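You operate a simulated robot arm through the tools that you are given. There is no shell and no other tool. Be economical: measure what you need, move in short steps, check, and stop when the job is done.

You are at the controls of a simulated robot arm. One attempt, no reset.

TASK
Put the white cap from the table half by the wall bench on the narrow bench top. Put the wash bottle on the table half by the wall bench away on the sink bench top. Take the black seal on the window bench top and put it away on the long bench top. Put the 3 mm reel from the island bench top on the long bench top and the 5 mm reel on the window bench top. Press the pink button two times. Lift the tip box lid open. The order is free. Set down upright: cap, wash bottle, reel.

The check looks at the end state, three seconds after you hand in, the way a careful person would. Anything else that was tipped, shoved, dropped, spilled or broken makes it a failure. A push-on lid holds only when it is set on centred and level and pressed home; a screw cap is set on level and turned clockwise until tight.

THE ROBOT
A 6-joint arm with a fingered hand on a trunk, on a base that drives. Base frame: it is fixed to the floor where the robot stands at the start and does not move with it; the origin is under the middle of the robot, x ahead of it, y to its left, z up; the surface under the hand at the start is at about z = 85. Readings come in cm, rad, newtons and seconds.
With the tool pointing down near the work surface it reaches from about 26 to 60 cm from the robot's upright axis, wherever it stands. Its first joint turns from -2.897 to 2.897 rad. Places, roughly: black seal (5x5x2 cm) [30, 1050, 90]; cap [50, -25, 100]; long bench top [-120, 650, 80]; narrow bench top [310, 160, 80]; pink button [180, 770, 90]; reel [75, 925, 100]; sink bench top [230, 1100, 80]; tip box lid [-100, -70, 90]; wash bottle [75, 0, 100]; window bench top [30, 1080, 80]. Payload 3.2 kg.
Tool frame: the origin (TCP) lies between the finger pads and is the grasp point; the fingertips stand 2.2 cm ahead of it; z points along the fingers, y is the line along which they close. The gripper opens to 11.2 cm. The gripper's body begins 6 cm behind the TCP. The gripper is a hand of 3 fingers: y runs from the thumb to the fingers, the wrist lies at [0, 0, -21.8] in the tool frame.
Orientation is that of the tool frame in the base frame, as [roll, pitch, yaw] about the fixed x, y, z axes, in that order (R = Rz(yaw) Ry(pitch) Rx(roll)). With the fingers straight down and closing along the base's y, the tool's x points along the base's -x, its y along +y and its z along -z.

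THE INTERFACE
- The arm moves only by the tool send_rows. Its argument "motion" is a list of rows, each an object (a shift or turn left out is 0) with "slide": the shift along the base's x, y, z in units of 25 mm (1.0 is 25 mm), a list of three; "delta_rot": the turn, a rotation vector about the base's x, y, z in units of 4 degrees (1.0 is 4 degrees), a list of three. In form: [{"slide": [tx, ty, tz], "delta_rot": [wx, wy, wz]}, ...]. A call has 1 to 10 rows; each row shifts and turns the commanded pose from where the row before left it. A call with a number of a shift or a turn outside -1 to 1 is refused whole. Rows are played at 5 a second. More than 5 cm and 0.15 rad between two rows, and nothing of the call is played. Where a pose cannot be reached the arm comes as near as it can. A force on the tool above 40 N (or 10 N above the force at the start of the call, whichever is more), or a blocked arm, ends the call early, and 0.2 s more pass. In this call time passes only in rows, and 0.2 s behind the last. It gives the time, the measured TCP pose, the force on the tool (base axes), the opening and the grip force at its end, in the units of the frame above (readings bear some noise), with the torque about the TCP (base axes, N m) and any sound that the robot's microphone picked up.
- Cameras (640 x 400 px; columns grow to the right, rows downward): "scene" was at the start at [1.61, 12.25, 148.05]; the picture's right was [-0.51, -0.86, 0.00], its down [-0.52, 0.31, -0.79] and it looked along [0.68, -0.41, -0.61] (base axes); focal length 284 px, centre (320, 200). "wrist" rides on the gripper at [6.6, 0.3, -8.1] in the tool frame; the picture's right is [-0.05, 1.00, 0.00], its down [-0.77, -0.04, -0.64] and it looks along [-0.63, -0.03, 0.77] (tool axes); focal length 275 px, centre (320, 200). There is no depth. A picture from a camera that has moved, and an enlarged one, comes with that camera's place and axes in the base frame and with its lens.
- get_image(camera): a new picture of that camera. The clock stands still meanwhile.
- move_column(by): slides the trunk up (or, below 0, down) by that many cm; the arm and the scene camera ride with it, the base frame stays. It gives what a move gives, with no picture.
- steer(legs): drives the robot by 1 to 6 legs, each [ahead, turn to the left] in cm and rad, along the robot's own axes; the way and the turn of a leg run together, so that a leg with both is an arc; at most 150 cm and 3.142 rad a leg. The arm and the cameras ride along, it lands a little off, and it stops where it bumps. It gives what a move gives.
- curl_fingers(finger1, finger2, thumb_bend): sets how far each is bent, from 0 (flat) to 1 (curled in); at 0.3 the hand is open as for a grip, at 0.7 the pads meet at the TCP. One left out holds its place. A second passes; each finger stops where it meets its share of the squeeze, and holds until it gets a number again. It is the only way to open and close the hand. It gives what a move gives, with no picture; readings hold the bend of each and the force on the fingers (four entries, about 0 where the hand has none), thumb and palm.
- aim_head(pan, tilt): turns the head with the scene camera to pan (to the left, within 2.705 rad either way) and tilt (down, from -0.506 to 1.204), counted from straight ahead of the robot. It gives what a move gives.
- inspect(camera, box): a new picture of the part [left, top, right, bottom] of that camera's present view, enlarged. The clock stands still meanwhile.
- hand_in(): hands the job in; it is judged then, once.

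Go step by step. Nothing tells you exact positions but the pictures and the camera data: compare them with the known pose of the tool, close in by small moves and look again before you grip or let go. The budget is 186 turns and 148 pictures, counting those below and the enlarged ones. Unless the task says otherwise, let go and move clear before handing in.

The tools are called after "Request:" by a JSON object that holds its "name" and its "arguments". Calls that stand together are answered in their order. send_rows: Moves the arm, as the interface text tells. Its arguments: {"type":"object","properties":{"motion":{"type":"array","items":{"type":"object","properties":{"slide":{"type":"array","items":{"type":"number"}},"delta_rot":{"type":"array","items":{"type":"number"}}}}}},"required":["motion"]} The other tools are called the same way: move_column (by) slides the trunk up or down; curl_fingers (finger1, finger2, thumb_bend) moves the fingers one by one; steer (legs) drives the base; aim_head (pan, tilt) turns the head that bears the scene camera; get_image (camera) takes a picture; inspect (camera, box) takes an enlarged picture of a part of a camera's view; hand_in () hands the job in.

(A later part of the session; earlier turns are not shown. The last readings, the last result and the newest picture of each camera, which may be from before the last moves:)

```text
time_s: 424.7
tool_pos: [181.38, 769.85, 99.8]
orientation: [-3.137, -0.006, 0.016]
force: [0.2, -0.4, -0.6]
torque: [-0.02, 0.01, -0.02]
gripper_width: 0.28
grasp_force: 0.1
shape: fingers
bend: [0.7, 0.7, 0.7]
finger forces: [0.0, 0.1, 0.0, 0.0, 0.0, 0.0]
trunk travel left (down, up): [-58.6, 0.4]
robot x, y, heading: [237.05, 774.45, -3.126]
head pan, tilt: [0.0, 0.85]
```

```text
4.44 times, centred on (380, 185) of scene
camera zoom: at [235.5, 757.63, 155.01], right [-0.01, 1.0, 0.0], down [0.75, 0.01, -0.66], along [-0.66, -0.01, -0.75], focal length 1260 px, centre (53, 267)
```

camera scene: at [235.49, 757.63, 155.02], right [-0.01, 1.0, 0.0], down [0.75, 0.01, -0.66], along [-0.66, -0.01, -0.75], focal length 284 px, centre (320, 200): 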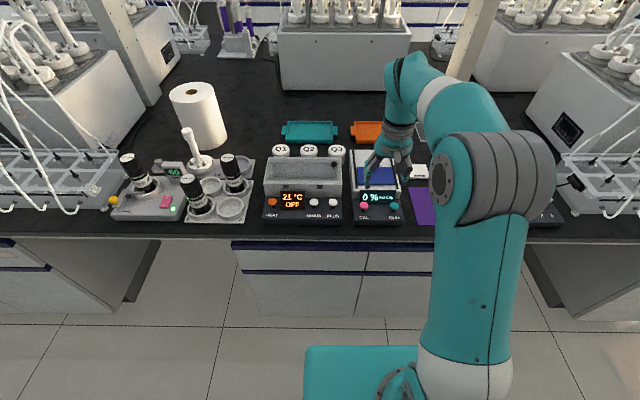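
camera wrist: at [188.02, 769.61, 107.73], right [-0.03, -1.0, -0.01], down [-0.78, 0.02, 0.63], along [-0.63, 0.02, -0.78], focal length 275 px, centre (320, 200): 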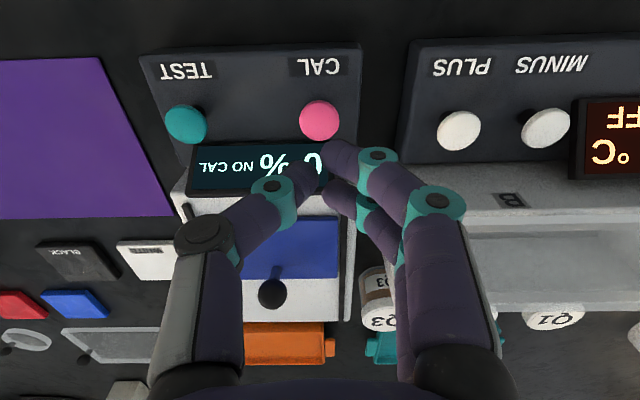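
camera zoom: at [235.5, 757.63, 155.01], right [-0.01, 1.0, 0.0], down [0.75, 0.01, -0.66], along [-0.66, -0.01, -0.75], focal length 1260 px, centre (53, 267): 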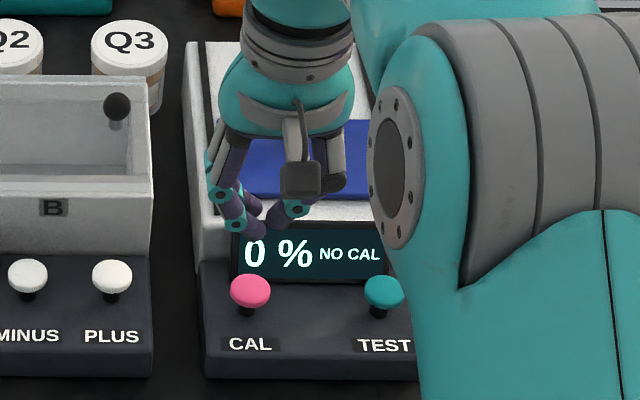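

Tips are right above the pink button. I press down in small steps, watching force and sound.

Request:
{"name": "send_rows", "arguments": {"motion": [{"slide": [0, 0, -0.8]}, {"slide": [0, 0, -0.6]}, {"slide": [0, 0, -0.2]}, {"slide": [0, 0, -0.15]}, {"slide": [0, 0, 0]}]}}

Request:
{"name": "send_rows", "arguments": {"motion": [{"slide": [0, 0, -0.12]}, {"slide": [0, 0, -0.12]}, {"slide": [0, 0, -0.12]}]}}

```text
time_s: 425.9
tool_pos: [181.49, 769.93, 95.44]
orientation: [-3.136, -0.006, 0.015]
force: [-0.1, -0.9, 0.5]
torque: [0.0, -0.02, 0.01]
gripper_width: 0.29
grasp_force: 0.1
shape: fingers
bend: [0.7, 0.7, 0.7]
finger forces: [0.0, 0.1, 0.0, 0.1, 0.0, 0.0]
trunk travel left (down, up): [-58.6, 0.4]
robot x, y, heading: [236.79, 774.16, -3.127]
head pan, tilt: [0.0, 0.85]
```

```text
time_s: 426.7
tool_pos: [181.46, 769.84, 94.48]
orientation: [-3.136, -0.007, 0.016]
force: [0.3, 0.3, -0.2]
torque: [-0.02, 0.01, -0.02]
gripper_width: 0.26
grasp_force: 0.0
shape: fingers
bend: [0.7, 0.7, 0.7]
finger forces: [0.0, 0.0, 0.0, 0.0, 0.0, 0.0]
trunk travel left (down, up): [-58.6, 0.4]
robot x, y, heading: [236.86, 773.85, -3.127]
head pan, tilt: [0.0, 0.85]
```

Request:
{"name": "send_rows", "arguments": {"motion": [{"slide": [0, 0, -0.12]}, {"slide": [0, 0, -0.12]}]}}

Request:
{"name": "get_image", "arguments": {"camera": "wrist"}}

```text
time_s: 427.3
tool_pos: [181.39, 769.89, 93.8]
orientation: [-3.136, -0.009, 0.017]
force: [-0.2, 0.3, 0.3]
torque: [0.0, -0.01, 0.03]
gripper_width: 0.3
grasp_force: 0.1
shape: fingers
bend: [0.7, 0.7, 0.7]
finger forces: [0.1, 0.1, 0.0, 0.0, 0.0, 0.0]
trunk travel left (down, up): [-58.6, 0.4]
robot x, y, heading: [236.83, 773.46, -3.124]
head pan, tilt: [0.0, 0.85]
```

```text
40 pictures are left
camera wrist: at [188.1, 769.65, 101.84], right [-0.03, -1.0, -0.01], down [-0.78, 0.02, 0.63], along [-0.63, 0.02, -0.78], focal length 275 px, centre (320, 200)
```

wrist: 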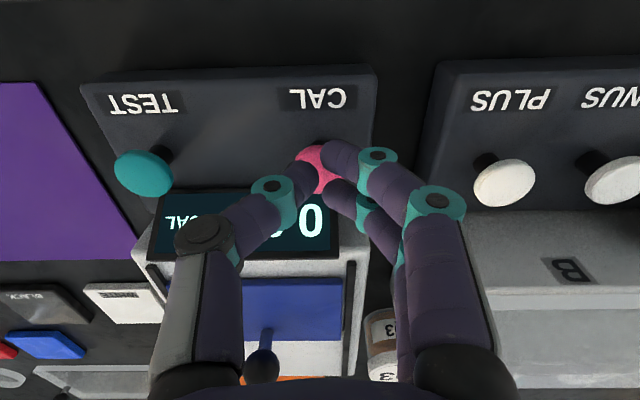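

Just touching distance. I continue pressing.

Request:
{"name": "send_rows", "arguments": {"motion": [{"slide": [0, 0, -0.1]}, {"slide": [0, 0, -0.1]}, {"slide": [0, 0, -0.1]}, {"slide": [0, 0, -0.1]}]}}

```text
time_s: 428.3
tool_pos: [181.37, 769.93, 92.85]
orientation: [-3.138, -0.007, 0.017]
force: [-1.1, -0.3, 0.3]
torque: [0.01, 0.0, 0.01]
gripper_width: 0.28
grasp_force: 0.5
shape: fingers
bend: [0.7, 0.7, 0.7]
finger forces: [0.0, 0.3, 0.0, 0.0, 0.1, 0.1]
trunk travel left (down, up): [-58.6, 0.4]
robot x, y, heading: [237.26, 774.1, -3.129]
head pan, tilt: [0.0, 0.85]
```

Request:
{"name": "send_rows", "arguments": {"motion": [{"slide": [0, 0, -0.1]}, {"slide": [0, 0, -0.1]}]}}

Request:
{"name": "get_image", "arguments": {"camera": "wrist"}}

```text
time_s: 428.9
tool_pos: [181.33, 769.86, 92.32]
orientation: [-3.137, -0.007, 0.014]
force: [0.1, 0.3, 1.7]
torque: [0.0, 0.03, -0.01]
gripper_width: 0.27
grasp_force: 0.4
shape: fingers
bend: [0.7, 0.7, 0.7]
finger forces: [0.0, 0.4, 0.0, 0.0, 1.2, 0.1]
trunk travel left (down, up): [-58.6, 0.4]
robot x, y, heading: [236.88, 774.37, -3.126]
head pan, tilt: [0.0, 0.85]
```

```text
39 pictures are left
camera wrist: at [188.04, 769.66, 100.38], right [-0.03, -1.0, -0.01], down [-0.78, 0.02, 0.63], along [-0.63, 0.02, -0.78], focal length 275 px, centre (320, 200)
```

wrist: 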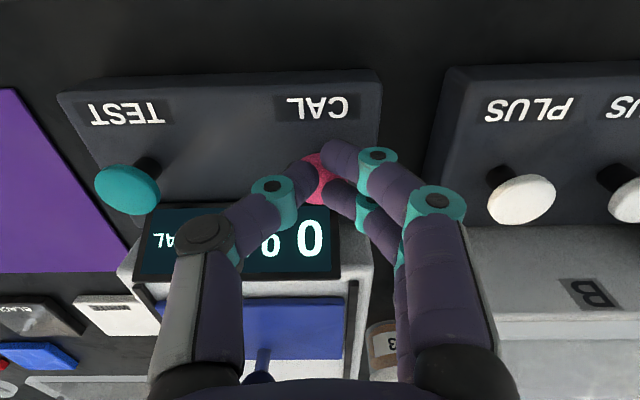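

Contact begins (1.7 N). I push through the travel.

Request:
{"name": "send_rows", "arguments": {"motion": [{"slide": [0, 0, -0.1]}, {"slide": [0, 0, -0.1]}]}}

Request:
{"name": "send_rows", "arguments": {"motion": [{"slide": [0, 0, -0.1]}, {"slide": [0, 0, -0.1]}]}}

Request:
{"name": "get_image", "arguments": {"camera": "wrist"}}

```text
time_s: 429.5
tool_pos: [181.35, 769.9, 91.9]
orientation: [-3.137, -0.007, 0.016]
force: [-0.6, 0.8, 3.1]
torque: [0.01, 0.02, 0.02]
gripper_width: 0.29
grasp_force: 1.3
shape: fingers
bend: [0.7, 0.7, 0.7]
finger forces: [0.0, 0.8, 0.0, 0.1, 1.8, 0.0]
trunk travel left (down, up): [-58.6, 0.4]
robot x, y, heading: [236.87, 774.05, -3.123]
head pan, tilt: [0.0, 0.85]
heard: click
```

```text
time_s: 430.1
tool_pos: [181.47, 769.96, 91.27]
orientation: [-3.136, -0.006, 0.016]
force: [-1.0, 0.2, 4.0]
torque: [0.01, 0.1, 0.0]
gripper_width: 0.22
grasp_force: 2.2
shape: fingers
bend: [0.7, 0.7, 0.7]
finger forces: [0.1, 1.8, 0.0, 0.1, 3.0, 0.0]
trunk travel left (down, up): [-58.6, 0.4]
robot x, y, heading: [236.8, 774.52, -3.121]
head pan, tilt: [0.0, 0.85]
```

```text
38 pictures are left
camera wrist: at [188.1, 769.68, 99.39], right [-0.03, -1.0, -0.01], down [-0.78, 0.02, 0.63], along [-0.63, 0.02, -0.78], focal length 275 px, centre (320, 200)
```

wrist: 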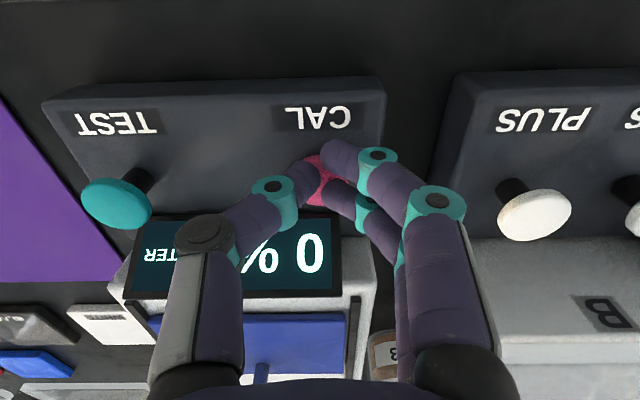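

One click heard and the display changed. I release fully and press a second time.

Request:
{"name": "send_rows", "arguments": {"motion": [{"slide": [0, 0, 0.5]}, {"slide": [0, 0, 0.7]}, {"slide": [0, 0, 0]}, {"slide": [0, 0, 0]}]}}

Request:
{"name": "send_rows", "arguments": {"motion": [{"slide": [0, 0, -0.4]}, {"slide": [0, 0, -0.3]}, {"slide": [0, 0, -0.2]}, {"slide": [0, 0, -0.1]}, {"slide": [0, 0, -0.1]}, {"slide": [0, 0, -0.05]}]}}

```text
time_s: 431.1
tool_pos: [181.49, 769.81, 94.27]
orientation: [-3.136, -0.007, 0.016]
force: [-0.8, -0.1, -0.2]
torque: [0.03, 0.0, -0.02]
gripper_width: 0.24
grasp_force: 0.1
shape: fingers
bend: [0.7, 0.7, 0.7]
finger forces: [0.0, 0.0, 0.0, 0.0, 0.1, 0.0]
trunk travel left (down, up): [-58.6, 0.4]
robot x, y, heading: [236.86, 773.82, -3.125]
head pan, tilt: [0.0, 0.85]
```

```text
time_s: 432.5
tool_pos: [181.54, 769.84, 91.39]
orientation: [-3.137, -0.008, 0.016]
force: [0.4, 0.1, 3.8]
torque: [0.01, 0.03, -0.01]
gripper_width: 0.25
grasp_force: 2.4
shape: fingers
bend: [0.7, 0.7, 0.7]
finger forces: [0.0, 0.9, 0.0, 0.0, 2.8, 0.0]
trunk travel left (down, up): [-58.6, 0.4]
robot x, y, heading: [237.16, 773.95, -3.13]
head pan, tilt: [0.0, 0.85]
heard: click
```

Both clicks registered. I rise, and drive south through the east corridor towards the narrow bench and table.

Request:
{"name": "send_rows", "arguments": {"motion": [{"slide": [0, 0, 1]}, {"slide": [0, 0, 1]}, {"slide": [0, 0, 1]}, {"slide": [0, 0, 1]}, {"slide": [0.5, 0, 1]}, {"slide": [1, 0, 1]}, {"slide": [1, 0, 1]}]}}

Request:
{"name": "inspect", "arguments": {"camera": "scene", "box": [330, 140, 430, 230]}}

Request:
{"name": "steer", "arguments": {"legs": [[0, 1.554], [150, 0], [150, 0], [150, 0]]}}

Request:
{"name": "aim_head", "arguments": {"pan": 0.3, "tilt": 0.45}}

Request:
{"name": "get_image", "arguments": {"camera": "scene"}}

```text
time_s: 434.1
tool_pos: [187.9, 769.78, 109.18]
orientation: [-3.138, -0.007, 0.017]
force: [0.2, 0.1, -0.1]
torque: [0.02, 0.03, -0.01]
gripper_width: 0.25
grasp_force: 0.1
shape: fingers
bend: [0.7, 0.7, 0.7]
finger forces: [0.0, 0.1, 0.0, 0.1, 0.0, 0.0]
trunk travel left (down, up): [-58.6, 0.4]
robot x, y, heading: [237.12, 774.22, -3.127]
head pan, tilt: [0.0, 0.85]
```

```text
4.44 times, centred on (380, 185) of scene
camera zoom: at [235.58, 757.63, 155.01], right [-0.01, 1.0, 0.0], down [0.75, 0.01, -0.66], along [-0.66, -0.01, -0.75], focal length 1260 px, centre (53, 267)
```

zoom: 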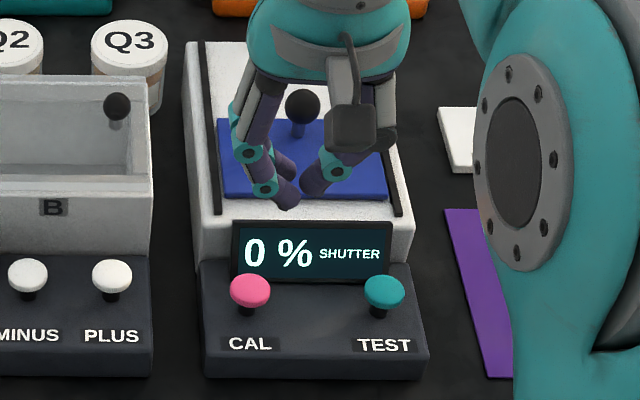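

```text
time_s: 459.4
tool_pos: [223.24, 275.71, 109.16]
orientation: [-3.136, -0.008, 1.513]
force: [-0.9, 0.1, 1.1]
torque: [0.02, -0.01, 0.04]
gripper_width: 0.23
grasp_force: 0.1
shape: fingers
bend: [0.7, 0.7, 0.7]
finger forces: [0.1, 0.0, 0.0, 0.0, 0.1, 0.0]
trunk travel left (down, up): [-58.6, 0.4]
robot x, y, heading: [222.73, 325.43, -1.631]
head pan, tilt: [0.0, 0.85]
```

```text
time_s: 460.2
tool_pos: [223.33, 275.94, 109.17]
orientation: [-3.136, -0.007, 1.514]
force: [0.6, -0.1, 0.3]
torque: [0.0, 0.03, -0.01]
gripper_width: 0.27
grasp_force: 0.0
shape: fingers
bend: [0.7, 0.7, 0.7]
finger forces: [0.0, 0.0, 0.1, 0.0, 0.0, 0.1]
trunk travel left (down, up): [-58.6, 0.4]
robot x, y, heading: [222.69, 324.99, -1.626]
head pan, tilt: [0.3, 0.45]
```

```text
36 pictures are left
camera scene: at [241.9, 321.3, 158.45], right [-0.97, -0.24, 0.0], down [-0.1, 0.42, -0.9], along [0.21, -0.87, -0.44], focal length 284 px, centre (320, 200)
```

scene: 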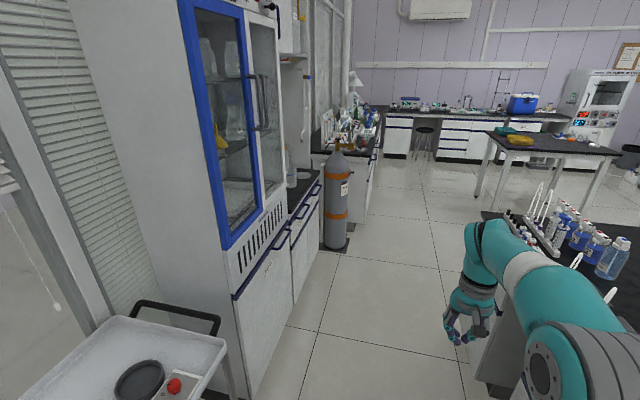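

The narrow bench lies between the glass cabinet and the gas cylinder. I drive level with it and look at it.

Request:
{"name": "steer", "arguments": {"legs": [[0, 0.12], [130, 0], [42, 0], [0, 1.5]]}}

Request:
{"name": "aim_head", "arguments": {"pan": 0.0, "tilt": 0.6}}

Request:
{"name": "get_image", "arguments": {"camera": "scene"}}

```text
time_s: 473.1
tool_pos: [281.28, 154.27, 109.17]
orientation: [-3.135, -0.007, 3.096]
force: [-0.2, 0.6, 0.1]
torque: [0.03, 0.0, 0.01]
gripper_width: 0.23
grasp_force: 0.0
shape: fingers
bend: [0.7, 0.7, 0.7]
finger forces: [0.0, 0.0, 0.1, 0.0, 0.0, 0.0]
trunk travel left (down, up): [-58.6, 0.4]
robot x, y, heading: [231.6, 152.92, -0.047]
head pan, tilt: [0.3, 0.45]
```

```text
time_s: 473.9
tool_pos: [281.26, 154.27, 109.28]
orientation: [-3.136, -0.008, 3.095]
force: [0.4, -0.5, 0.7]
torque: [0.04, -0.01, -0.02]
gripper_width: 0.24
grasp_force: 0.0
shape: fingers
bend: [0.7, 0.7, 0.7]
finger forces: [0.1, 0.1, 0.0, 0.1, 0.1, 0.1]
trunk travel left (down, up): [-58.6, 0.4]
robot x, y, heading: [232.12, 152.89, -0.051]
head pan, tilt: [0.0, 0.6]
```

```text
35 pictures are left
camera scene: at [235.75, 169.54, 157.11], right [-0.05, -1.0, 0.0], down [-0.56, 0.03, -0.83], along [0.82, -0.04, -0.56], focal length 284 px, centre (320, 200)
```

scene: 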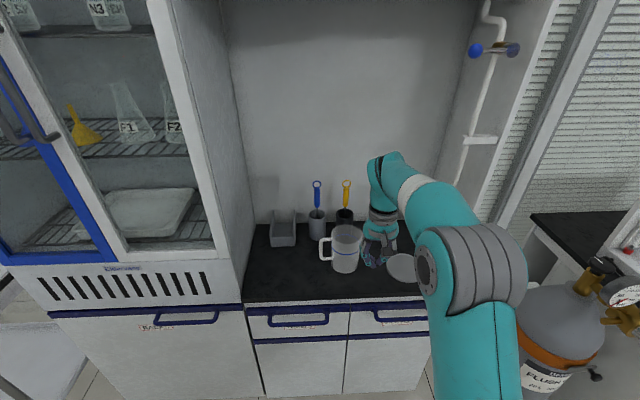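

The narrow bench has a free front-left area near (298,179). The cap group centroid (post and orange cap) matches the given place, so the white post is the white cap. I go to the table's left side to fetch it.

Request:
{"name": "steer", "arguments": {"legs": [[0, -1.52], [50, 0], [0, -1.571], [95, 0], [89, 0], [0, 1.571]]}}

Request:
{"name": "aim_head", "arguments": {"pan": 0.0, "tilt": 0.7}}

Request:
{"name": "get_image", "arguments": {"camera": "scene"}}

```text
time_s: 497.0
tool_pos: [54.63, 43.39, 109.19]
orientation: [-3.136, -0.007, 1.626]
force: [0.0, 0.3, -0.8]
torque: [-0.02, -0.03, 0.03]
gripper_width: 0.24
grasp_force: 0.0
shape: fingers
bend: [0.7, 0.7, 0.7]
finger forces: [0.1, 0.0, 0.1, 0.0, 0.0, 0.1]
trunk travel left (down, up): [-58.6, 0.4]
robot x, y, heading: [48.03, 92.14, -1.514]
head pan, tilt: [0.0, 0.6]
```

```text
time_s: 497.7
tool_pos: [54.61, 43.52, 109.16]
orientation: [-3.135, -0.007, 1.626]
force: [-0.2, -0.3, 0.1]
torque: [0.0, -0.03, 0.01]
gripper_width: 0.24
grasp_force: 0.0
shape: fingers
bend: [0.7, 0.7, 0.7]
finger forces: [0.0, 0.0, 0.0, 0.0, 0.0, 0.0]
trunk travel left (down, up): [-58.6, 0.4]
robot x, y, heading: [48.61, 92.6, -1.513]
head pan, tilt: [0.0, 0.7]
```

```text
34 pictures are left
camera scene: at [65.18, 90.85, 156.24], right [-1.0, -0.05, 0.0], down [-0.03, 0.64, -0.77], along [0.04, -0.76, -0.64], focal length 284 px, centre (320, 200)
```

scene: 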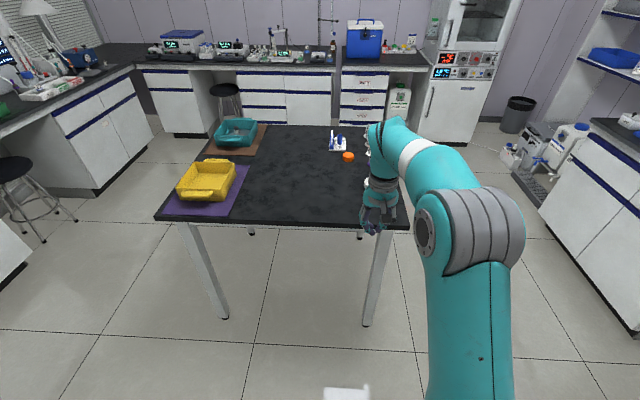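

I open the hand and drive 37 cm closer to the table's left edge.

Request:
{"name": "steer", "arguments": {"legs": [[37, 0]]}}

Request:
{"name": "curl_fingers", "arguments": {"finger1": 0.4, "finger2": 0.4, "thumb_bend": 0.4}}

Request:
{"name": "get_image", "arguments": {"camera": "wrist"}}

```text
time_s: 500.0
tool_pos: [56.74, 7.06, 109.15]
orientation: [-3.138, -0.009, 1.628]
force: [-0.1, -0.9, -0.4]
torque: [-0.02, -0.02, 0.02]
gripper_width: 0.27
grasp_force: 0.1
shape: fingers
bend: [0.7, 0.7, 0.7]
finger forces: [0.1, 0.1, 0.1, 0.0, 0.0, 0.1]
trunk travel left (down, up): [-58.6, 0.4]
robot x, y, heading: [50.4, 56.0, -1.516]
head pan, tilt: [0.0, 0.7]
```

```text
time_s: 501.0
tool_pos: [56.65, 7.02, 109.15]
orientation: [-3.135, -0.007, 1.628]
force: [-0.6, 0.1, 0.1]
torque: [0.03, -0.02, 0.02]
gripper_width: 8.32
grasp_force: 0.2
shape: fingers
bend: [0.4, 0.4, 0.4]
finger forces: [0.0, 0.0, 0.0, 0.0, 0.0, 0.1]
trunk travel left (down, up): [-58.6, 0.4]
robot x, y, heading: [50.32, 55.76, -1.516]
head pan, tilt: [0.0, 0.7]
```

```text
33 pictures are left
camera wrist: at [56.77, 13.53, 117.18], right [1.0, 0.01, -0.01], down [0.01, -0.78, 0.63], along [0.0, -0.63, -0.78], focal length 275 px, centre (320, 200)
```

wrist: 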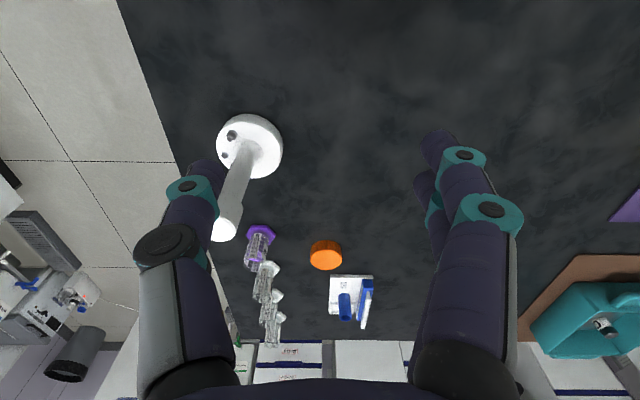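

Cap at about (48.5,-2.6). I move above it at safe height and check.

Request:
{"name": "send_rows", "arguments": {"motion": [{"slide": [-0.8, -0.96, 0]}, {"slide": [-0.8, -0.96, 0]}, {"slide": [-0.8, -0.96, 0]}, {"slide": [-0.8, -0.96, 0]}, {"slide": [0, 0, -0.5]}, {"slide": [0, 0, 0]}]}}

Request:
{"name": "get_image", "arguments": {"camera": "wrist"}}

```text
time_s: 502.4
tool_pos: [48.9, -2.22, 107.65]
orientation: [-3.136, -0.007, 1.629]
force: [-0.1, 0.3, 0.6]
torque: [-0.01, 0.0, -0.01]
gripper_width: 8.33
grasp_force: 0.1
shape: fingers
bend: [0.4, 0.4, 0.4]
finger forces: [0.1, 0.0, 0.0, 0.0, 0.0, 0.0]
out of reach, approached as far as the arm can: row 4
trunk travel left (down, up): [-58.6, 0.4]
robot x, y, heading: [49.87, 55.81, -1.519]
head pan, tilt: [0.0, 0.7]
```

```text
32 pictures are left
camera wrist: at [48.96, 4.27, 115.69], right [1.0, 0.01, -0.01], down [0.01, -0.78, 0.63], along [0.0, -0.63, -0.78], focal length 275 px, centre (320, 200)
```

wrist: 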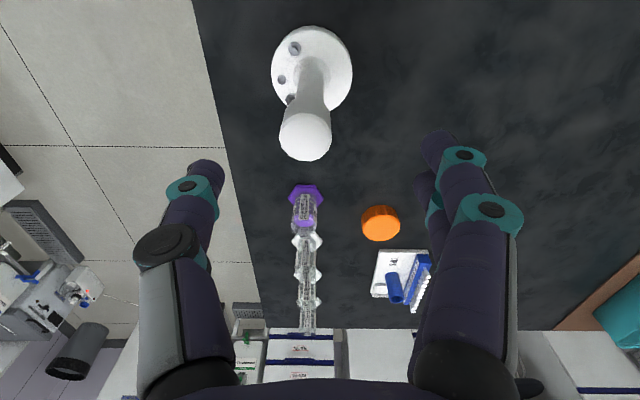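

Head at (48.0,-3.1). I centre and lower so the tips meet the head's wall.

Request:
{"name": "send_rows", "arguments": {"motion": [{"slide": [-0.36, -0.2, -0.6]}, {"slide": [0, -0.16, -0.8]}, {"slide": [0, 0, -0.8]}, {"slide": [0, 0, -0.38]}, {"slide": [0, 0, 0]}]}}

Request:
{"name": "get_image", "arguments": {"camera": "wrist"}}

```text
time_s: 503.6
tool_pos: [47.96, -3.31, 101.26]
orientation: [-3.135, -0.007, 1.628]
force: [-0.2, 0.5, -0.3]
torque: [-0.02, -0.01, -0.04]
gripper_width: 8.31
grasp_force: 0.2
shape: fingers
bend: [0.4, 0.4, 0.4]
finger forces: [0.1, 0.0, 0.1, 0.0, 0.0, 0.1]
trunk travel left (down, up): [-58.6, 0.4]
robot x, y, heading: [50.25, 55.53, -1.515]
head pan, tilt: [0.0, 0.7]
```

```text
31 pictures are left
camera wrist: at [48.02, 3.3, 109.2], right [1.0, 0.01, -0.01], down [0.01, -0.78, 0.63], along [0.0, -0.63, -0.78], focal length 275 px, centre (320, 200)
```

wrist: 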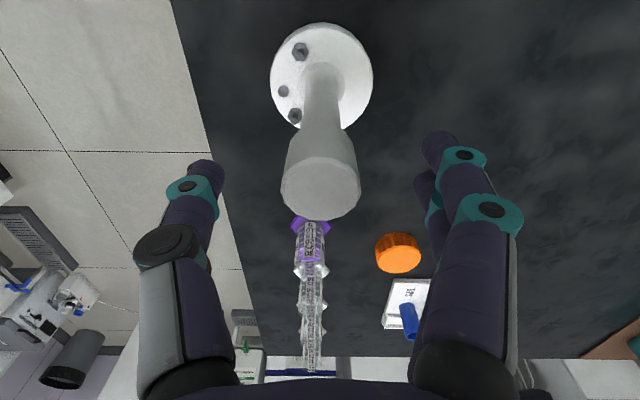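

Well centred. Closing in stages.

Request:
{"name": "curl_fingers", "arguments": {"finger1": 0.63, "finger2": 0.63, "thumb_bend": 0.63}}

Request:
{"name": "get_image", "arguments": {"camera": "wrist"}}

```text
time_s: 504.6
tool_pos: [47.91, -3.29, 101.13]
orientation: [-3.136, -0.007, 1.63]
force: [0.9, -0.1, 0.4]
torque: [-0.01, 0.0, 0.0]
gripper_width: 2.69
grasp_force: 2.6
shape: fingers
bend: [0.6, 0.6, 0.61]
finger forces: [1.4, 1.4, 0.1, 0.0, 2.7, 0.1]
trunk travel left (down, up): [-58.6, 0.4]
robot x, y, heading: [50.38, 55.79, -1.516]
head pan, tilt: [0.0, 0.7]
```

```text
30 pictures are left
camera wrist: at [48.02, 3.29, 109.21], right [1.0, 0.01, -0.01], down [0.01, -0.78, 0.63], along [0.0, -0.63, -0.78], focal length 275 px, centre (320, 200)
```

wrist: 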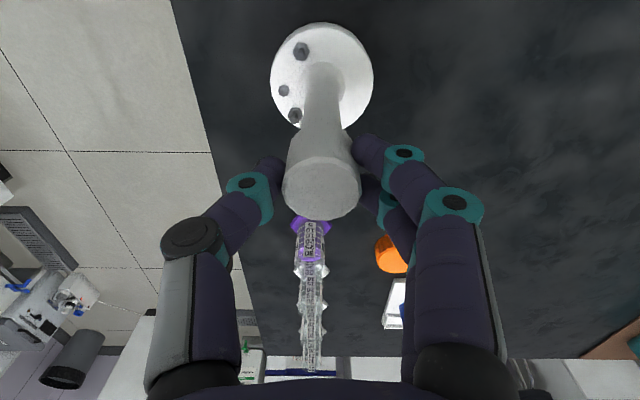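

Balanced contact on the head. I tighten and lift.

Request:
{"name": "curl_fingers", "arguments": {"finger1": 0.85, "finger2": 0.85, "thumb_bend": 0.85}}

Request:
{"name": "send_rows", "arguments": {"motion": [{"slide": [0, 0, 0.4]}, {"slide": [0, 0, 0.4]}, {"slide": [0, 0, 0.6]}, {"slide": [0, 0.2, 0.8]}, {"slide": [0, 0.5, 0.8]}, {"slide": [0, 0.5, 0.8]}, {"slide": [0, 0.5, 0.6]}, {"slide": [0, 0, 0]}]}}

Request:
{"name": "get_image", "arguments": {"camera": "wrist"}}

```text
time_s: 505.6
tool_pos: [47.89, -3.23, 101.29]
orientation: [-3.137, -0.007, 1.628]
force: [-0.3, 0.1, -0.8]
torque: [-0.02, -0.12, 0.04]
gripper_width: 2.38
grasp_force: 19.0
shape: fingers
bend: [0.62, 0.62, 0.66]
finger forces: [9.4, 10.1, 0.1, 0.1, 18.5, 0.0]
trunk travel left (down, up): [-58.6, 0.4]
robot x, y, heading: [50.25, 55.48, -1.515]
head pan, tilt: [0.0, 0.7]
```

```text
time_s: 507.4
tool_pos: [48.18, 0.93, 112.26]
orientation: [-3.137, -0.006, 1.628]
force: [0.1, -0.3, -1.2]
torque: [0.01, 0.0, 0.0]
gripper_width: 2.32
grasp_force: 20.2
shape: fingers
bend: [0.61, 0.61, 0.67]
finger forces: [9.9, 10.7, 0.0, 0.0, 18.8, 0.0]
trunk travel left (down, up): [-58.6, 0.4]
robot x, y, heading: [50.42, 55.58, -1.514]
head pan, tilt: [0.0, 0.7]
```

```text
29 pictures are left
camera wrist: at [48.26, 7.55, 120.18], right [1.0, 0.01, -0.01], down [0.01, -0.78, 0.63], along [0.0, -0.63, -0.78], focal length 275 px, centre (320, 200)
```

wrist: 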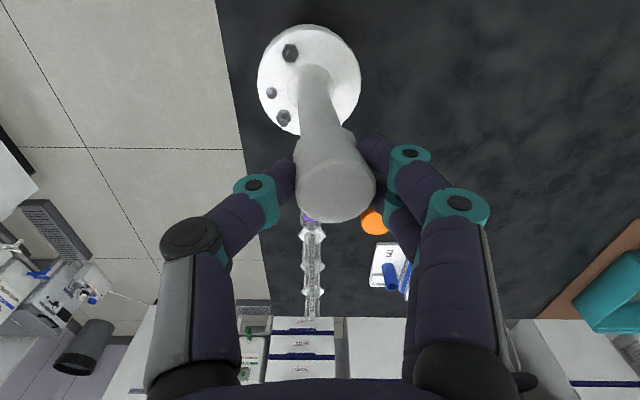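

The cap is upright and firmly held. I drive it to the narrow bench.

Request:
{"name": "steer", "arguments": {"legs": [[-37, 0], [0, 1.514], [95, 0], [85, 0], [0, 1.571], [80, 0]]}}

Request:
{"name": "aim_head", "arguments": {"pan": 0.0, "tilt": 0.75}}

```text
time_s: 521.3
tool_pos: [269.86, 91.06, 112.18]
orientation: [3.141, -0.023, -3.133]
force: [-12.7, -3.7, 4.2]
torque: [-0.14, 0.15, -0.08]
gripper_width: 2.26
grasp_force: 21.0
shape: fingers
bend: [0.57, 0.7, 0.75]
finger forces: [12.9, 2.6, 0.0, 0.1, 26.4, 0.0]
trunk travel left (down, up): [-58.6, 0.4]
robot x, y, heading: [216.0, 95.2, 0.023]
head pan, tilt: [0.0, 0.7]
stopped in leg 4: the force on the tool passed its limit at 102 N (the readings are from after the stop); the commanded pose is now the measured one
```

```text
time_s: 522.0
tool_pos: [269.79, 91.12, 112.33]
orientation: [3.139, -0.024, -3.131]
force: [-14.2, -4.1, 4.6]
torque: [-0.15, 0.23, -0.12]
gripper_width: 2.27
grasp_force: 21.7
shape: fingers
bend: [0.57, 0.7, 0.75]
finger forces: [12.6, 2.6, 0.0, 0.0, 28.5, 0.0]
trunk travel left (down, up): [-58.6, 0.4]
robot x, y, heading: [215.57, 95.64, 0.021]
head pan, tilt: [0.0, 0.75]
```

The held cap ran into something near x≈275 (probably the gas cylinder). I stop and look.

Request:
{"name": "get_image", "arguments": {"camera": "scene"}}

Request:
{"name": "get_image", "arguments": {"camera": "wrist"}}

```text
28 pictures are left
camera scene: at [217.43, 111.78, 155.83], right [0.02, -1.0, 0.0], down [-0.68, -0.01, -0.73], along [0.73, 0.02, -0.68], focal length 284 px, centre (320, 200)
```

scene: 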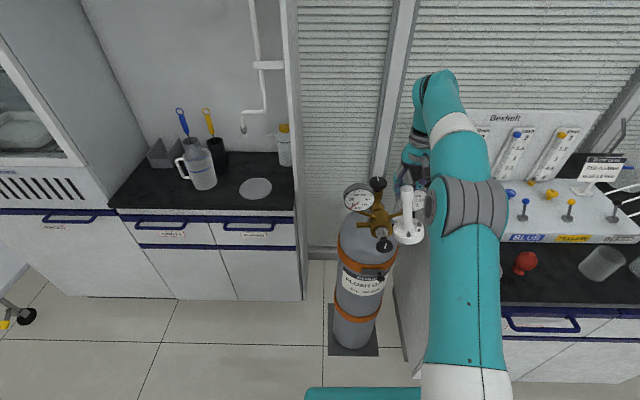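

```text
27 pictures are left
camera wrist: at [263.43, 91.37, 120.31], right [0.04, 1.0, 0.0], down [0.79, -0.03, 0.62], along [0.62, -0.02, -0.79], focal length 275 px, centre (320, 200)
```

wrist: 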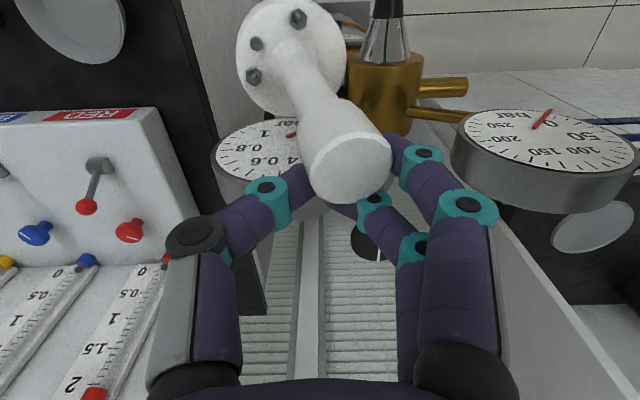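

The cap touched the cylinder's regulator; the cylinder still stands. I back straight off and check the cylinder and the hold.

Request:
{"name": "steer", "arguments": {"legs": [[-25, 0]]}}

Request:
{"name": "get_image", "arguments": {"camera": "scene"}}

Request:
{"name": "get_image", "arguments": {"camera": "wrist"}}

```text
time_s: 523.8
tool_pos: [244.95, 90.5, 112.1]
orientation: [3.141, -0.022, -3.134]
force: [-0.6, -0.3, -1.9]
torque: [-0.01, -0.05, 0.01]
gripper_width: 2.29
grasp_force: 14.0
shape: fingers
bend: [0.55, 0.7, 0.74]
finger forces: [12.9, 2.5, 0.0, 0.1, 12.8, 0.0]
trunk travel left (down, up): [-58.6, 0.4]
robot x, y, heading: [190.69, 94.37, 0.015]
head pan, tilt: [0.0, 0.75]
```

```text
26 pictures are left
camera scene: at [192.69, 111.35, 155.82], right [0.02, -1.0, 0.0], down [-0.68, -0.01, -0.73], along [0.73, 0.01, -0.68], focal length 284 px, centre (320, 200)
```

scene: 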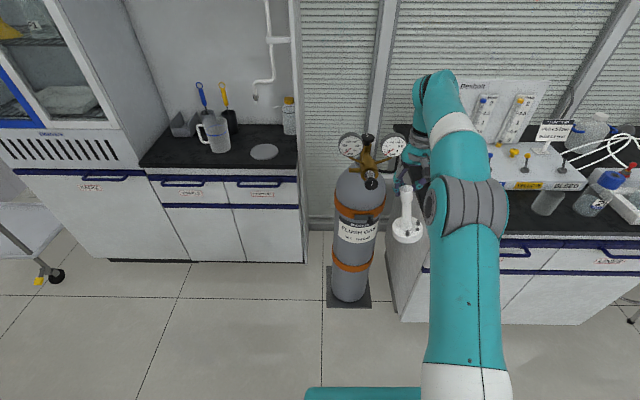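

```text
25 pictures are left
camera wrist: at [238.57, 90.8, 120.22], right [0.04, 1.0, 0.0], down [0.79, -0.03, 0.62], along [0.62, -0.02, -0.79], focal length 275 px, centre (320, 200)
```

wrist: 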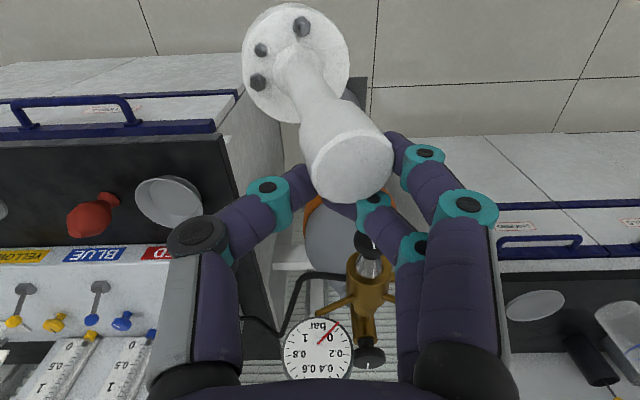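

The cylinder stands as before. The cap is tilted in the grip but held. I go diagonally to stand before the narrow bench, well clear of the cylinder.

Request:
{"name": "steer", "arguments": {"legs": [[0, 1.112], [84, 0], [0, -1.127]]}}

Request:
{"name": "get_image", "arguments": {"camera": "scene"}}

Request:
{"name": "get_image", "arguments": {"camera": "wrist"}}

```text
time_s: 533.9
tool_pos: [281.94, 167.04, 112.0]
orientation: [3.141, -0.024, 3.14]
force: [-0.5, 0.6, -0.4]
torque: [-0.02, -0.04, 0.02]
gripper_width: 2.3
grasp_force: 13.6
shape: fingers
bend: [0.55, 0.71, 0.74]
finger forces: [12.9, 2.1, 0.0, 0.0, 12.8, 0.0]
trunk travel left (down, up): [-58.6, 0.4]
robot x, y, heading: [227.55, 171.94, 0.01]
head pan, tilt: [0.0, 0.75]
```

```text
24 pictures are left
camera scene: at [229.92, 188.29, 155.82], right [0.01, -1.0, 0.0], down [-0.68, -0.01, -0.73], along [0.73, 0.01, -0.68], focal length 284 px, centre (320, 200)
```

scene: 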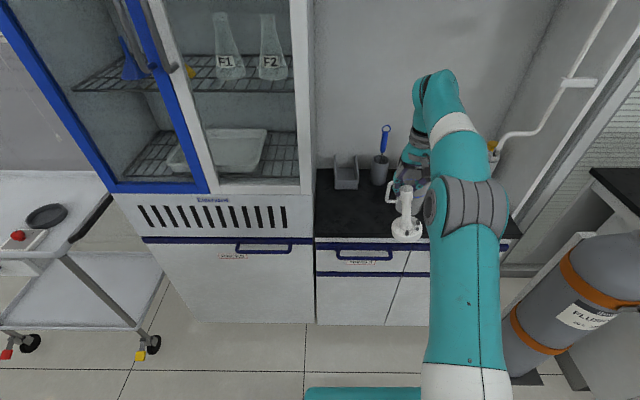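

```text
23 pictures are left
camera wrist: at [275.61, 167.37, 120.18], right [0.05, 1.0, 0.0], down [0.79, -0.04, 0.62], along [0.62, -0.03, -0.79], focal length 275 px, centre (320, 200)
```

wrist: 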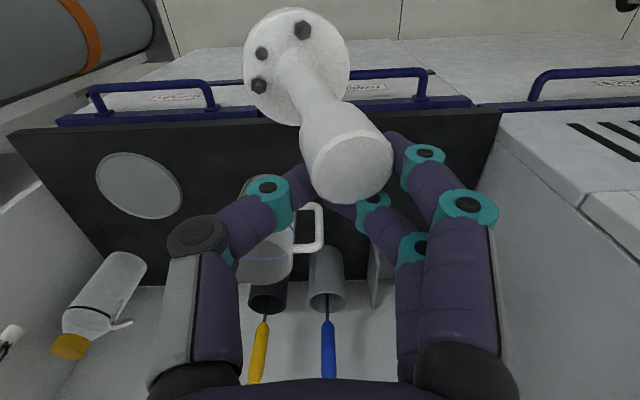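

The cap leans ~10° (head toward +y). I counter-rotate the hand, drive 15 cm closer, and shift over the free spot (297.5,181).

Request:
{"name": "send_rows", "arguments": {"motion": [{"delta_rot": [0.9, 0, 0]}, {"delta_rot": [0.9, 0, 0]}, {"delta_rot": [0.77, 0, 0]}, {}]}}

Request:
{"name": "steer", "arguments": {"legs": [[15, 0]]}}

Request:
{"name": "send_rows", "arguments": {"motion": [{"slide": [0.1, 0.8, 0]}, {"slide": [0.2, 0.8, -0.3]}, {"slide": [0.2, 0.8, -0.4]}, {"slide": [0.2, 0.8, -0.4]}, {"slide": [0.1, 0.8, -0.4]}, {"slide": [0, 0.8, 0]}, {}]}}

Request:
{"name": "get_image", "arguments": {"camera": "wrist"}}

Request:
{"name": "get_image", "arguments": {"camera": "scene"}}

```text
time_s: 534.9
tool_pos: [281.96, 167.25, 112.04]
orientation: [2.96, -0.023, -3.138]
force: [-0.3, -0.1, -1.6]
torque: [-0.03, 0.0, 0.02]
gripper_width: 2.25
grasp_force: 13.7
shape: fingers
bend: [0.55, 0.71, 0.74]
finger forces: [12.7, 1.6, 0.0, 0.0, 13.0, 0.0]
trunk travel left (down, up): [-58.6, 0.4]
robot x, y, heading: [227.75, 171.41, 0.008]
head pan, tilt: [0.0, 0.75]
```

```text
time_s: 536.3
tool_pos: [297.28, 167.14, 111.99]
orientation: [2.963, -0.026, -3.14]
force: [0.4, 0.5, -1.3]
torque: [-0.04, 0.0, 0.01]
gripper_width: 2.25
grasp_force: 13.8
shape: fingers
bend: [0.55, 0.71, 0.74]
finger forces: [12.7, 1.6, 0.0, 0.0, 13.0, 0.1]
trunk travel left (down, up): [-58.6, 0.4]
robot x, y, heading: [242.57, 172.02, 0.01]
head pan, tilt: [0.0, 0.75]
```

```text
time_s: 537.9
tool_pos: [299.13, 179.16, 108.38]
orientation: [2.962, -0.024, -3.141]
force: [-0.6, 0.0, -0.3]
torque: [0.01, -0.03, 0.0]
gripper_width: 2.27
grasp_force: 13.3
shape: fingers
bend: [0.55, 0.71, 0.74]
finger forces: [12.8, 1.3, 0.1, 0.1, 12.9, 0.1]
trunk travel left (down, up): [-58.6, 0.4]
robot x, y, heading: [243.02, 171.92, 0.011]
head pan, tilt: [0.0, 0.75]
```

```text
22 pictures are left
camera wrist: at [292.72, 178.01, 116.38], right [0.05, 0.98, 0.18], down [0.79, -0.15, 0.6], along [0.62, 0.11, -0.78], focal length 275 px, centre (320, 200)
```

wrist: 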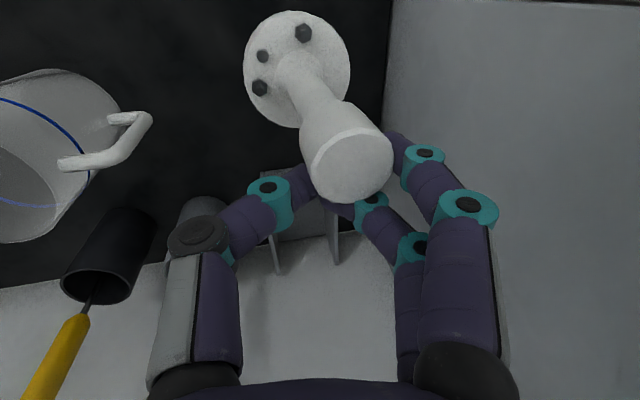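

```text
21 pictures are left
camera scene: at [245.13, 188.46, 155.82], right [0.01, -1.0, 0.0], down [-0.68, -0.01, -0.73], along [0.73, 0.01, -0.68], focal length 284 px, centre (320, 200)
```

scene: 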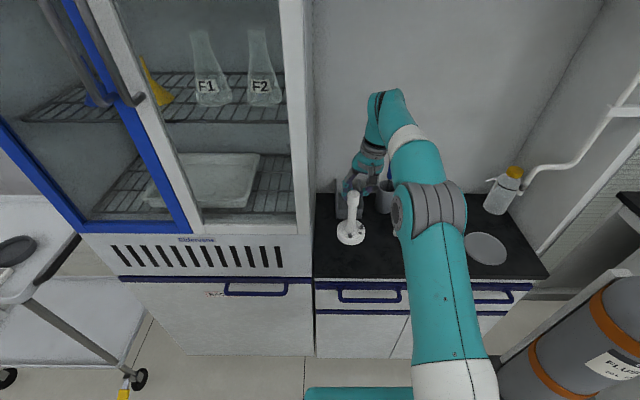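

The cap is upright now with its base at (297.5,180). I lower it gently to the bench.

Request:
{"name": "send_rows", "arguments": {"motion": [{"slide": [0, 0, -0.7]}, {"slide": [0, 0, -0.6]}, {"slide": [0, 0, -0.4]}, {"slide": [0, 0, -0.2]}, {}]}}

Request:
{"name": "inspect", "arguments": {"camera": "scene", "box": [310, 160, 410, 290]}}

```text
time_s: 539.1
tool_pos: [299.21, 179.17, 103.54]
orientation: [2.961, -0.024, -3.141]
force: [0.5, 0.1, -1.3]
torque: [-0.03, -0.01, 0.0]
gripper_width: 2.26
grasp_force: 13.0
shape: fingers
bend: [0.55, 0.71, 0.74]
finger forces: [12.8, 1.1, 0.1, 0.0, 12.9, 0.0]
trunk travel left (down, up): [-58.6, 0.4]
robot x, y, heading: [242.33, 171.98, 0.008]
head pan, tilt: [0.0, 0.75]
```

```text
3.08 times, centred on (360, 225) of scene
camera zoom: at [245.13, 188.47, 155.82], right [0.01, -1.0, 0.0], down [-0.68, -0.01, -0.73], along [0.73, 0.01, -0.68], focal length 872 px, centre (197, 123)
```

zoom: 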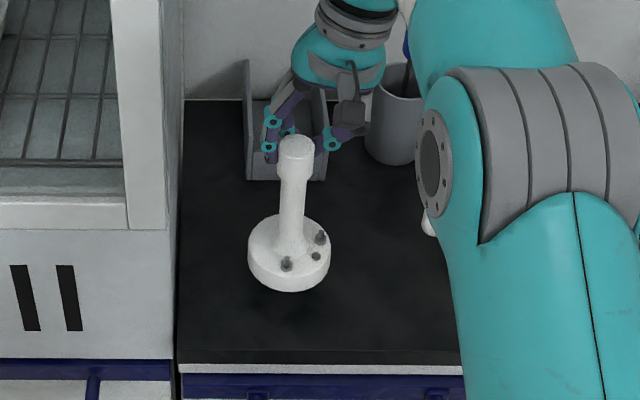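

Looks upright and clear. Final lowering in small steps.

Request:
{"name": "send_rows", "arguments": {"motion": [{"slide": [0, 0, -0.2]}, {"slide": [0, 0, -0.12]}, {}]}}

Request:
{"name": "send_rows", "arguments": {"motion": [{"slide": [0, 0, -0.12]}, {"slide": [0, 0, -0.08]}, {}]}}

```text
time_s: 539.9
tool_pos: [299.1, 179.21, 102.64]
orientation: [2.961, -0.025, -3.141]
force: [-0.3, -0.3, -2.6]
torque: [0.0, -0.01, -0.01]
gripper_width: 2.24
grasp_force: 13.5
shape: fingers
bend: [0.55, 0.71, 0.74]
finger forces: [12.9, 1.0, 0.0, 0.0, 12.9, 0.1]
trunk travel left (down, up): [-58.6, 0.4]
robot x, y, heading: [242.88, 171.76, 0.004]
head pan, tilt: [0.0, 0.75]
```

```text
time_s: 540.7
tool_pos: [299.19, 179.13, 102.2]
orientation: [2.962, -0.024, -3.141]
force: [-0.4, 0.2, -0.4]
torque: [0.02, -0.02, -0.01]
gripper_width: 2.25
grasp_force: 13.5
shape: fingers
bend: [0.55, 0.71, 0.74]
finger forces: [12.8, 1.0, 0.0, 0.0, 12.9, 0.0]
trunk travel left (down, up): [-58.6, 0.4]
robot x, y, heading: [242.75, 171.99, 0.009]
head pan, tilt: [0.0, 0.75]
```

Request:
{"name": "send_rows", "arguments": {"motion": [{"slide": [0, 0, -0.1]}, {"slide": [0, 0, -0.1]}, {}]}}

Request:
{"name": "send_rows", "arguments": {"motion": [{"slide": [0, 0, -0.08]}, {}]}}

```text
time_s: 541.5
tool_pos: [299.14, 179.09, 101.69]
orientation: [2.962, -0.024, -3.139]
force: [0.8, -0.5, -0.7]
torque: [-0.02, 0.03, 0.0]
gripper_width: 2.26
grasp_force: 13.2
shape: fingers
bend: [0.55, 0.71, 0.74]
finger forces: [12.9, 0.9, 0.1, 0.0, 12.8, 0.0]
trunk travel left (down, up): [-58.6, 0.4]
robot x, y, heading: [242.67, 171.51, 0.006]
head pan, tilt: [0.0, 0.75]
```

```text
time_s: 542.1
tool_pos: [299.1, 179.14, 101.48]
orientation: [2.962, -0.024, -3.141]
force: [-0.9, -0.4, -1.3]
torque: [0.0, -0.03, 0.02]
gripper_width: 2.23
grasp_force: 13.7
shape: fingers
bend: [0.55, 0.71, 0.74]
finger forces: [12.9, 1.0, 0.0, 0.0, 12.9, 0.0]
trunk travel left (down, up): [-58.6, 0.4]
robot x, y, heading: [243.07, 171.87, 0.011]
head pan, tilt: [0.0, 0.75]
```

Request:
{"name": "send_rows", "arguments": {"motion": [{"slide": [0, 0, -0.1]}, {"slide": [0, 0, -0.1]}, {}]}}

Request:
{"name": "send_rows", "arguments": {"motion": [{"slide": [0, 0, -0.1]}, {}]}}

Request:
{"name": "inspect", "arguments": {"camera": "scene", "box": [310, 160, 410, 290]}}

```text
time_s: 542.9
tool_pos: [299.16, 179.12, 100.91]
orientation: [2.959, -0.025, -3.14]
force: [-0.8, -0.2, -1.2]
torque: [0.0, -0.04, -0.02]
gripper_width: 2.23
grasp_force: 13.0
shape: fingers
bend: [0.55, 0.71, 0.74]
finger forces: [12.9, 1.0, 0.0, 0.0, 12.9, 0.0]
trunk travel left (down, up): [-58.6, 0.4]
robot x, y, heading: [242.58, 171.79, 0.009]
head pan, tilt: [0.0, 0.75]
```

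```text
time_s: 543.5
tool_pos: [299.12, 179.1, 100.91]
orientation: [2.961, -0.024, -3.141]
force: [0.6, -1.0, 3.4]
torque: [0.05, 0.01, -0.02]
gripper_width: 2.23
grasp_force: 13.9
shape: fingers
bend: [0.55, 0.71, 0.75]
finger forces: [12.6, 1.2, 0.0, 0.0, 14.0, 0.1]
trunk travel left (down, up): [-58.6, 0.4]
robot x, y, heading: [242.92, 171.8, 0.008]
head pan, tilt: [0.0, 0.75]
```

```text
3.08 times, centred on (360, 225) of scene
camera zoom: at [245.09, 188.44, 155.83], right [0.01, -1.0, 0.0], down [-0.68, -0.01, -0.73], along [0.73, 0.01, -0.68], focal length 872 px, centre (197, 123)
```

zoom: 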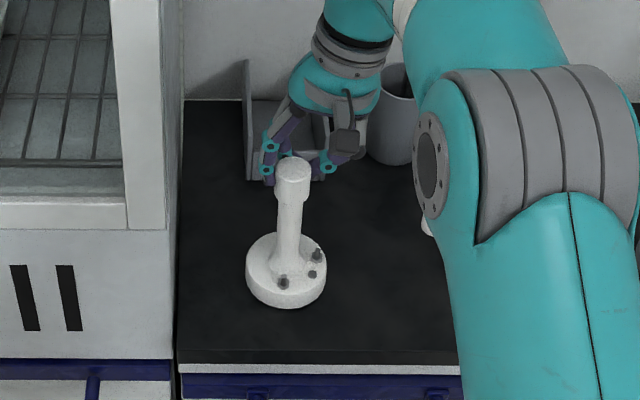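

Contact starts. One tiny step more, then I open gradually so it settles flat.

Request:
{"name": "send_rows", "arguments": {"motion": [{"slide": [0, 0, -0.06]}, {}]}}

Request:
{"name": "curl_fingers", "arguments": {"finger1": 0.5, "finger2": 0.5, "thumb_bend": 0.5}}

Request:
{"name": "curl_fingers", "arguments": {"finger1": 0.4, "finger2": 0.4, "thumb_bend": 0.4}}

Request:
{"name": "inspect", "arguments": {"camera": "scene", "box": [310, 160, 410, 290]}}

Request:
{"name": "get_image", "arguments": {"camera": "wrist"}}

```text
time_s: 544.1
tool_pos: [299.17, 178.91, 100.55]
orientation: [2.958, -0.022, -3.141]
force: [0.5, -2.6, 10.9]
torque: [0.15, 0.04, 0.02]
gripper_width: 2.26
grasp_force: 14.7
shape: fingers
bend: [0.56, 0.71, 0.76]
finger forces: [12.3, 1.5, 0.0, 0.1, 15.5, 0.1]
trunk travel left (down, up): [-58.6, 0.4]
robot x, y, heading: [242.82, 171.95, 0.009]
head pan, tilt: [0.0, 0.75]
```

```text
time_s: 545.1
tool_pos: [299.13, 179.1, 100.58]
orientation: [2.962, -0.025, -3.138]
force: [-0.1, 0.4, 0.2]
torque: [0.0, 0.01, 0.01]
gripper_width: 5.46
grasp_force: 0.1
shape: fingers
bend: [0.5, 0.5, 0.5]
finger forces: [0.1, 0.1, 0.0, 0.0, 0.0, 0.0]
trunk travel left (down, up): [-58.6, 0.4]
robot x, y, heading: [242.75, 172.07, 0.009]
head pan, tilt: [0.0, 0.75]
```

```text
time_s: 546.1
tool_pos: [299.1, 179.23, 100.67]
orientation: [2.963, -0.027, -3.139]
force: [-0.2, -0.7, -0.9]
torque: [0.01, 0.02, 0.01]
gripper_width: 8.31
grasp_force: 0.0
shape: fingers
bend: [0.4, 0.4, 0.4]
finger forces: [0.0, 0.0, 0.1, 0.1, 0.0, 0.0]
trunk travel left (down, up): [-58.6, 0.4]
robot x, y, heading: [243.02, 171.59, 0.008]
head pan, tilt: [0.0, 0.75]
```

```text
3.08 times, centred on (360, 225) of scene
camera zoom: at [245.12, 188.46, 155.82], right [0.01, -1.0, 0.0], down [-0.68, -0.01, -0.73], along [0.73, 0.01, -0.68], focal length 872 px, centre (197, 123)
```

zoom: 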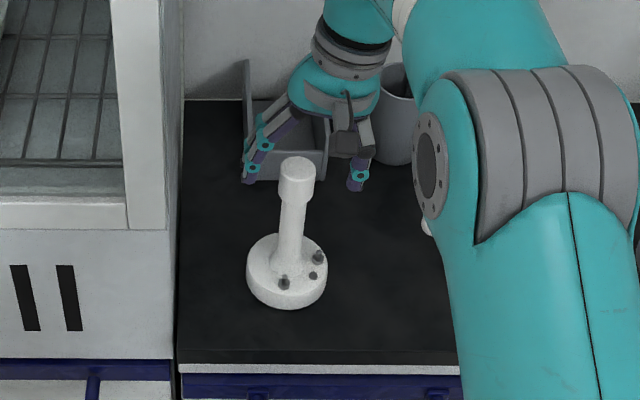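

```text
17 pictures are left
camera wrist: at [292.78, 177.99, 108.68], right [0.05, 0.98, 0.18], down [0.79, -0.15, 0.6], along [0.62, 0.11, -0.78], focal length 275 px, centre (320, 200)
```

wrist: 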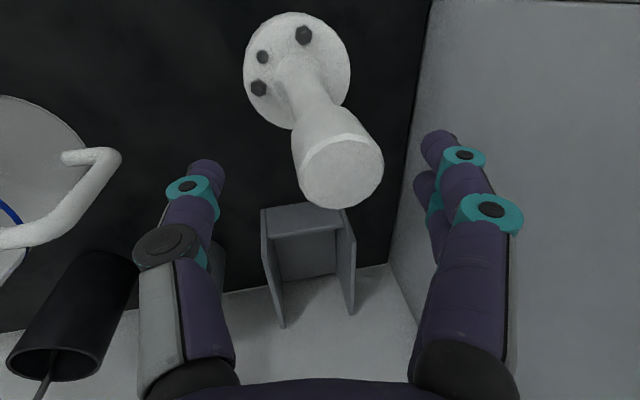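

The cap stands upright on the narrow bench. I rise, straighten the hand, and drive to the tip box bench.

Request:
{"name": "send_rows", "arguments": {"motion": [{"slide": [0, 0, 0.6]}, {"slide": [0, 0, 0.8]}, {"slide": [0, 0, 0.8]}, {"slide": [0, 0, 0.8]}, {"slide": [-0.3, 0, 0.8]}, {"slide": [-0.5, -0.5, 0.3], "delta_rot": [-0.9, 0, 0]}, {"slide": [-0.8, -0.5, 0], "delta_rot": [-0.9, 0, 0]}, {"slide": [-0.8, -0.5, 0], "delta_rot": [-0.77, 0, 0]}]}}

Request:
{"name": "steer", "arguments": {"legs": [[-35, 0], [0, -1.58], [70, 0], [0, -1.571], [115, 0], [113, 0]]}}

```text
time_s: 547.9
tool_pos: [293.08, 175.45, 110.82]
orientation: [3.141, -0.026, 3.141]
force: [0.1, 0.4, 0.5]
torque: [-0.03, 0.0, 0.01]
gripper_width: 8.34
grasp_force: 0.0
shape: fingers
bend: [0.4, 0.4, 0.4]
finger forces: [0.0, 0.1, 0.1, 0.0, 0.0, 0.0]
trunk travel left (down, up): [-58.6, 0.4]
robot x, y, heading: [242.84, 171.89, 0.006]
head pan, tilt: [0.0, 0.75]
```

```text
time_s: 550.0
tool_pos: [261.72, 174.48, 110.81]
orientation: [3.141, -0.024, 3.129]
force: [0.2, 0.9, -1.0]
torque: [0.0, 0.02, 0.0]
gripper_width: 8.36
grasp_force: 0.1
shape: fingers
bend: [0.4, 0.4, 0.4]
finger forces: [0.0, 0.1, 0.0, 0.0, 0.0, 0.1]
trunk travel left (down, up): [-58.6, 0.4]
robot x, y, heading: [211.11, 171.74, -0.001]
head pan, tilt: [0.0, 0.75]
stopped in leg 1: the robot was blocked; the commanded pose is now the measured one
```

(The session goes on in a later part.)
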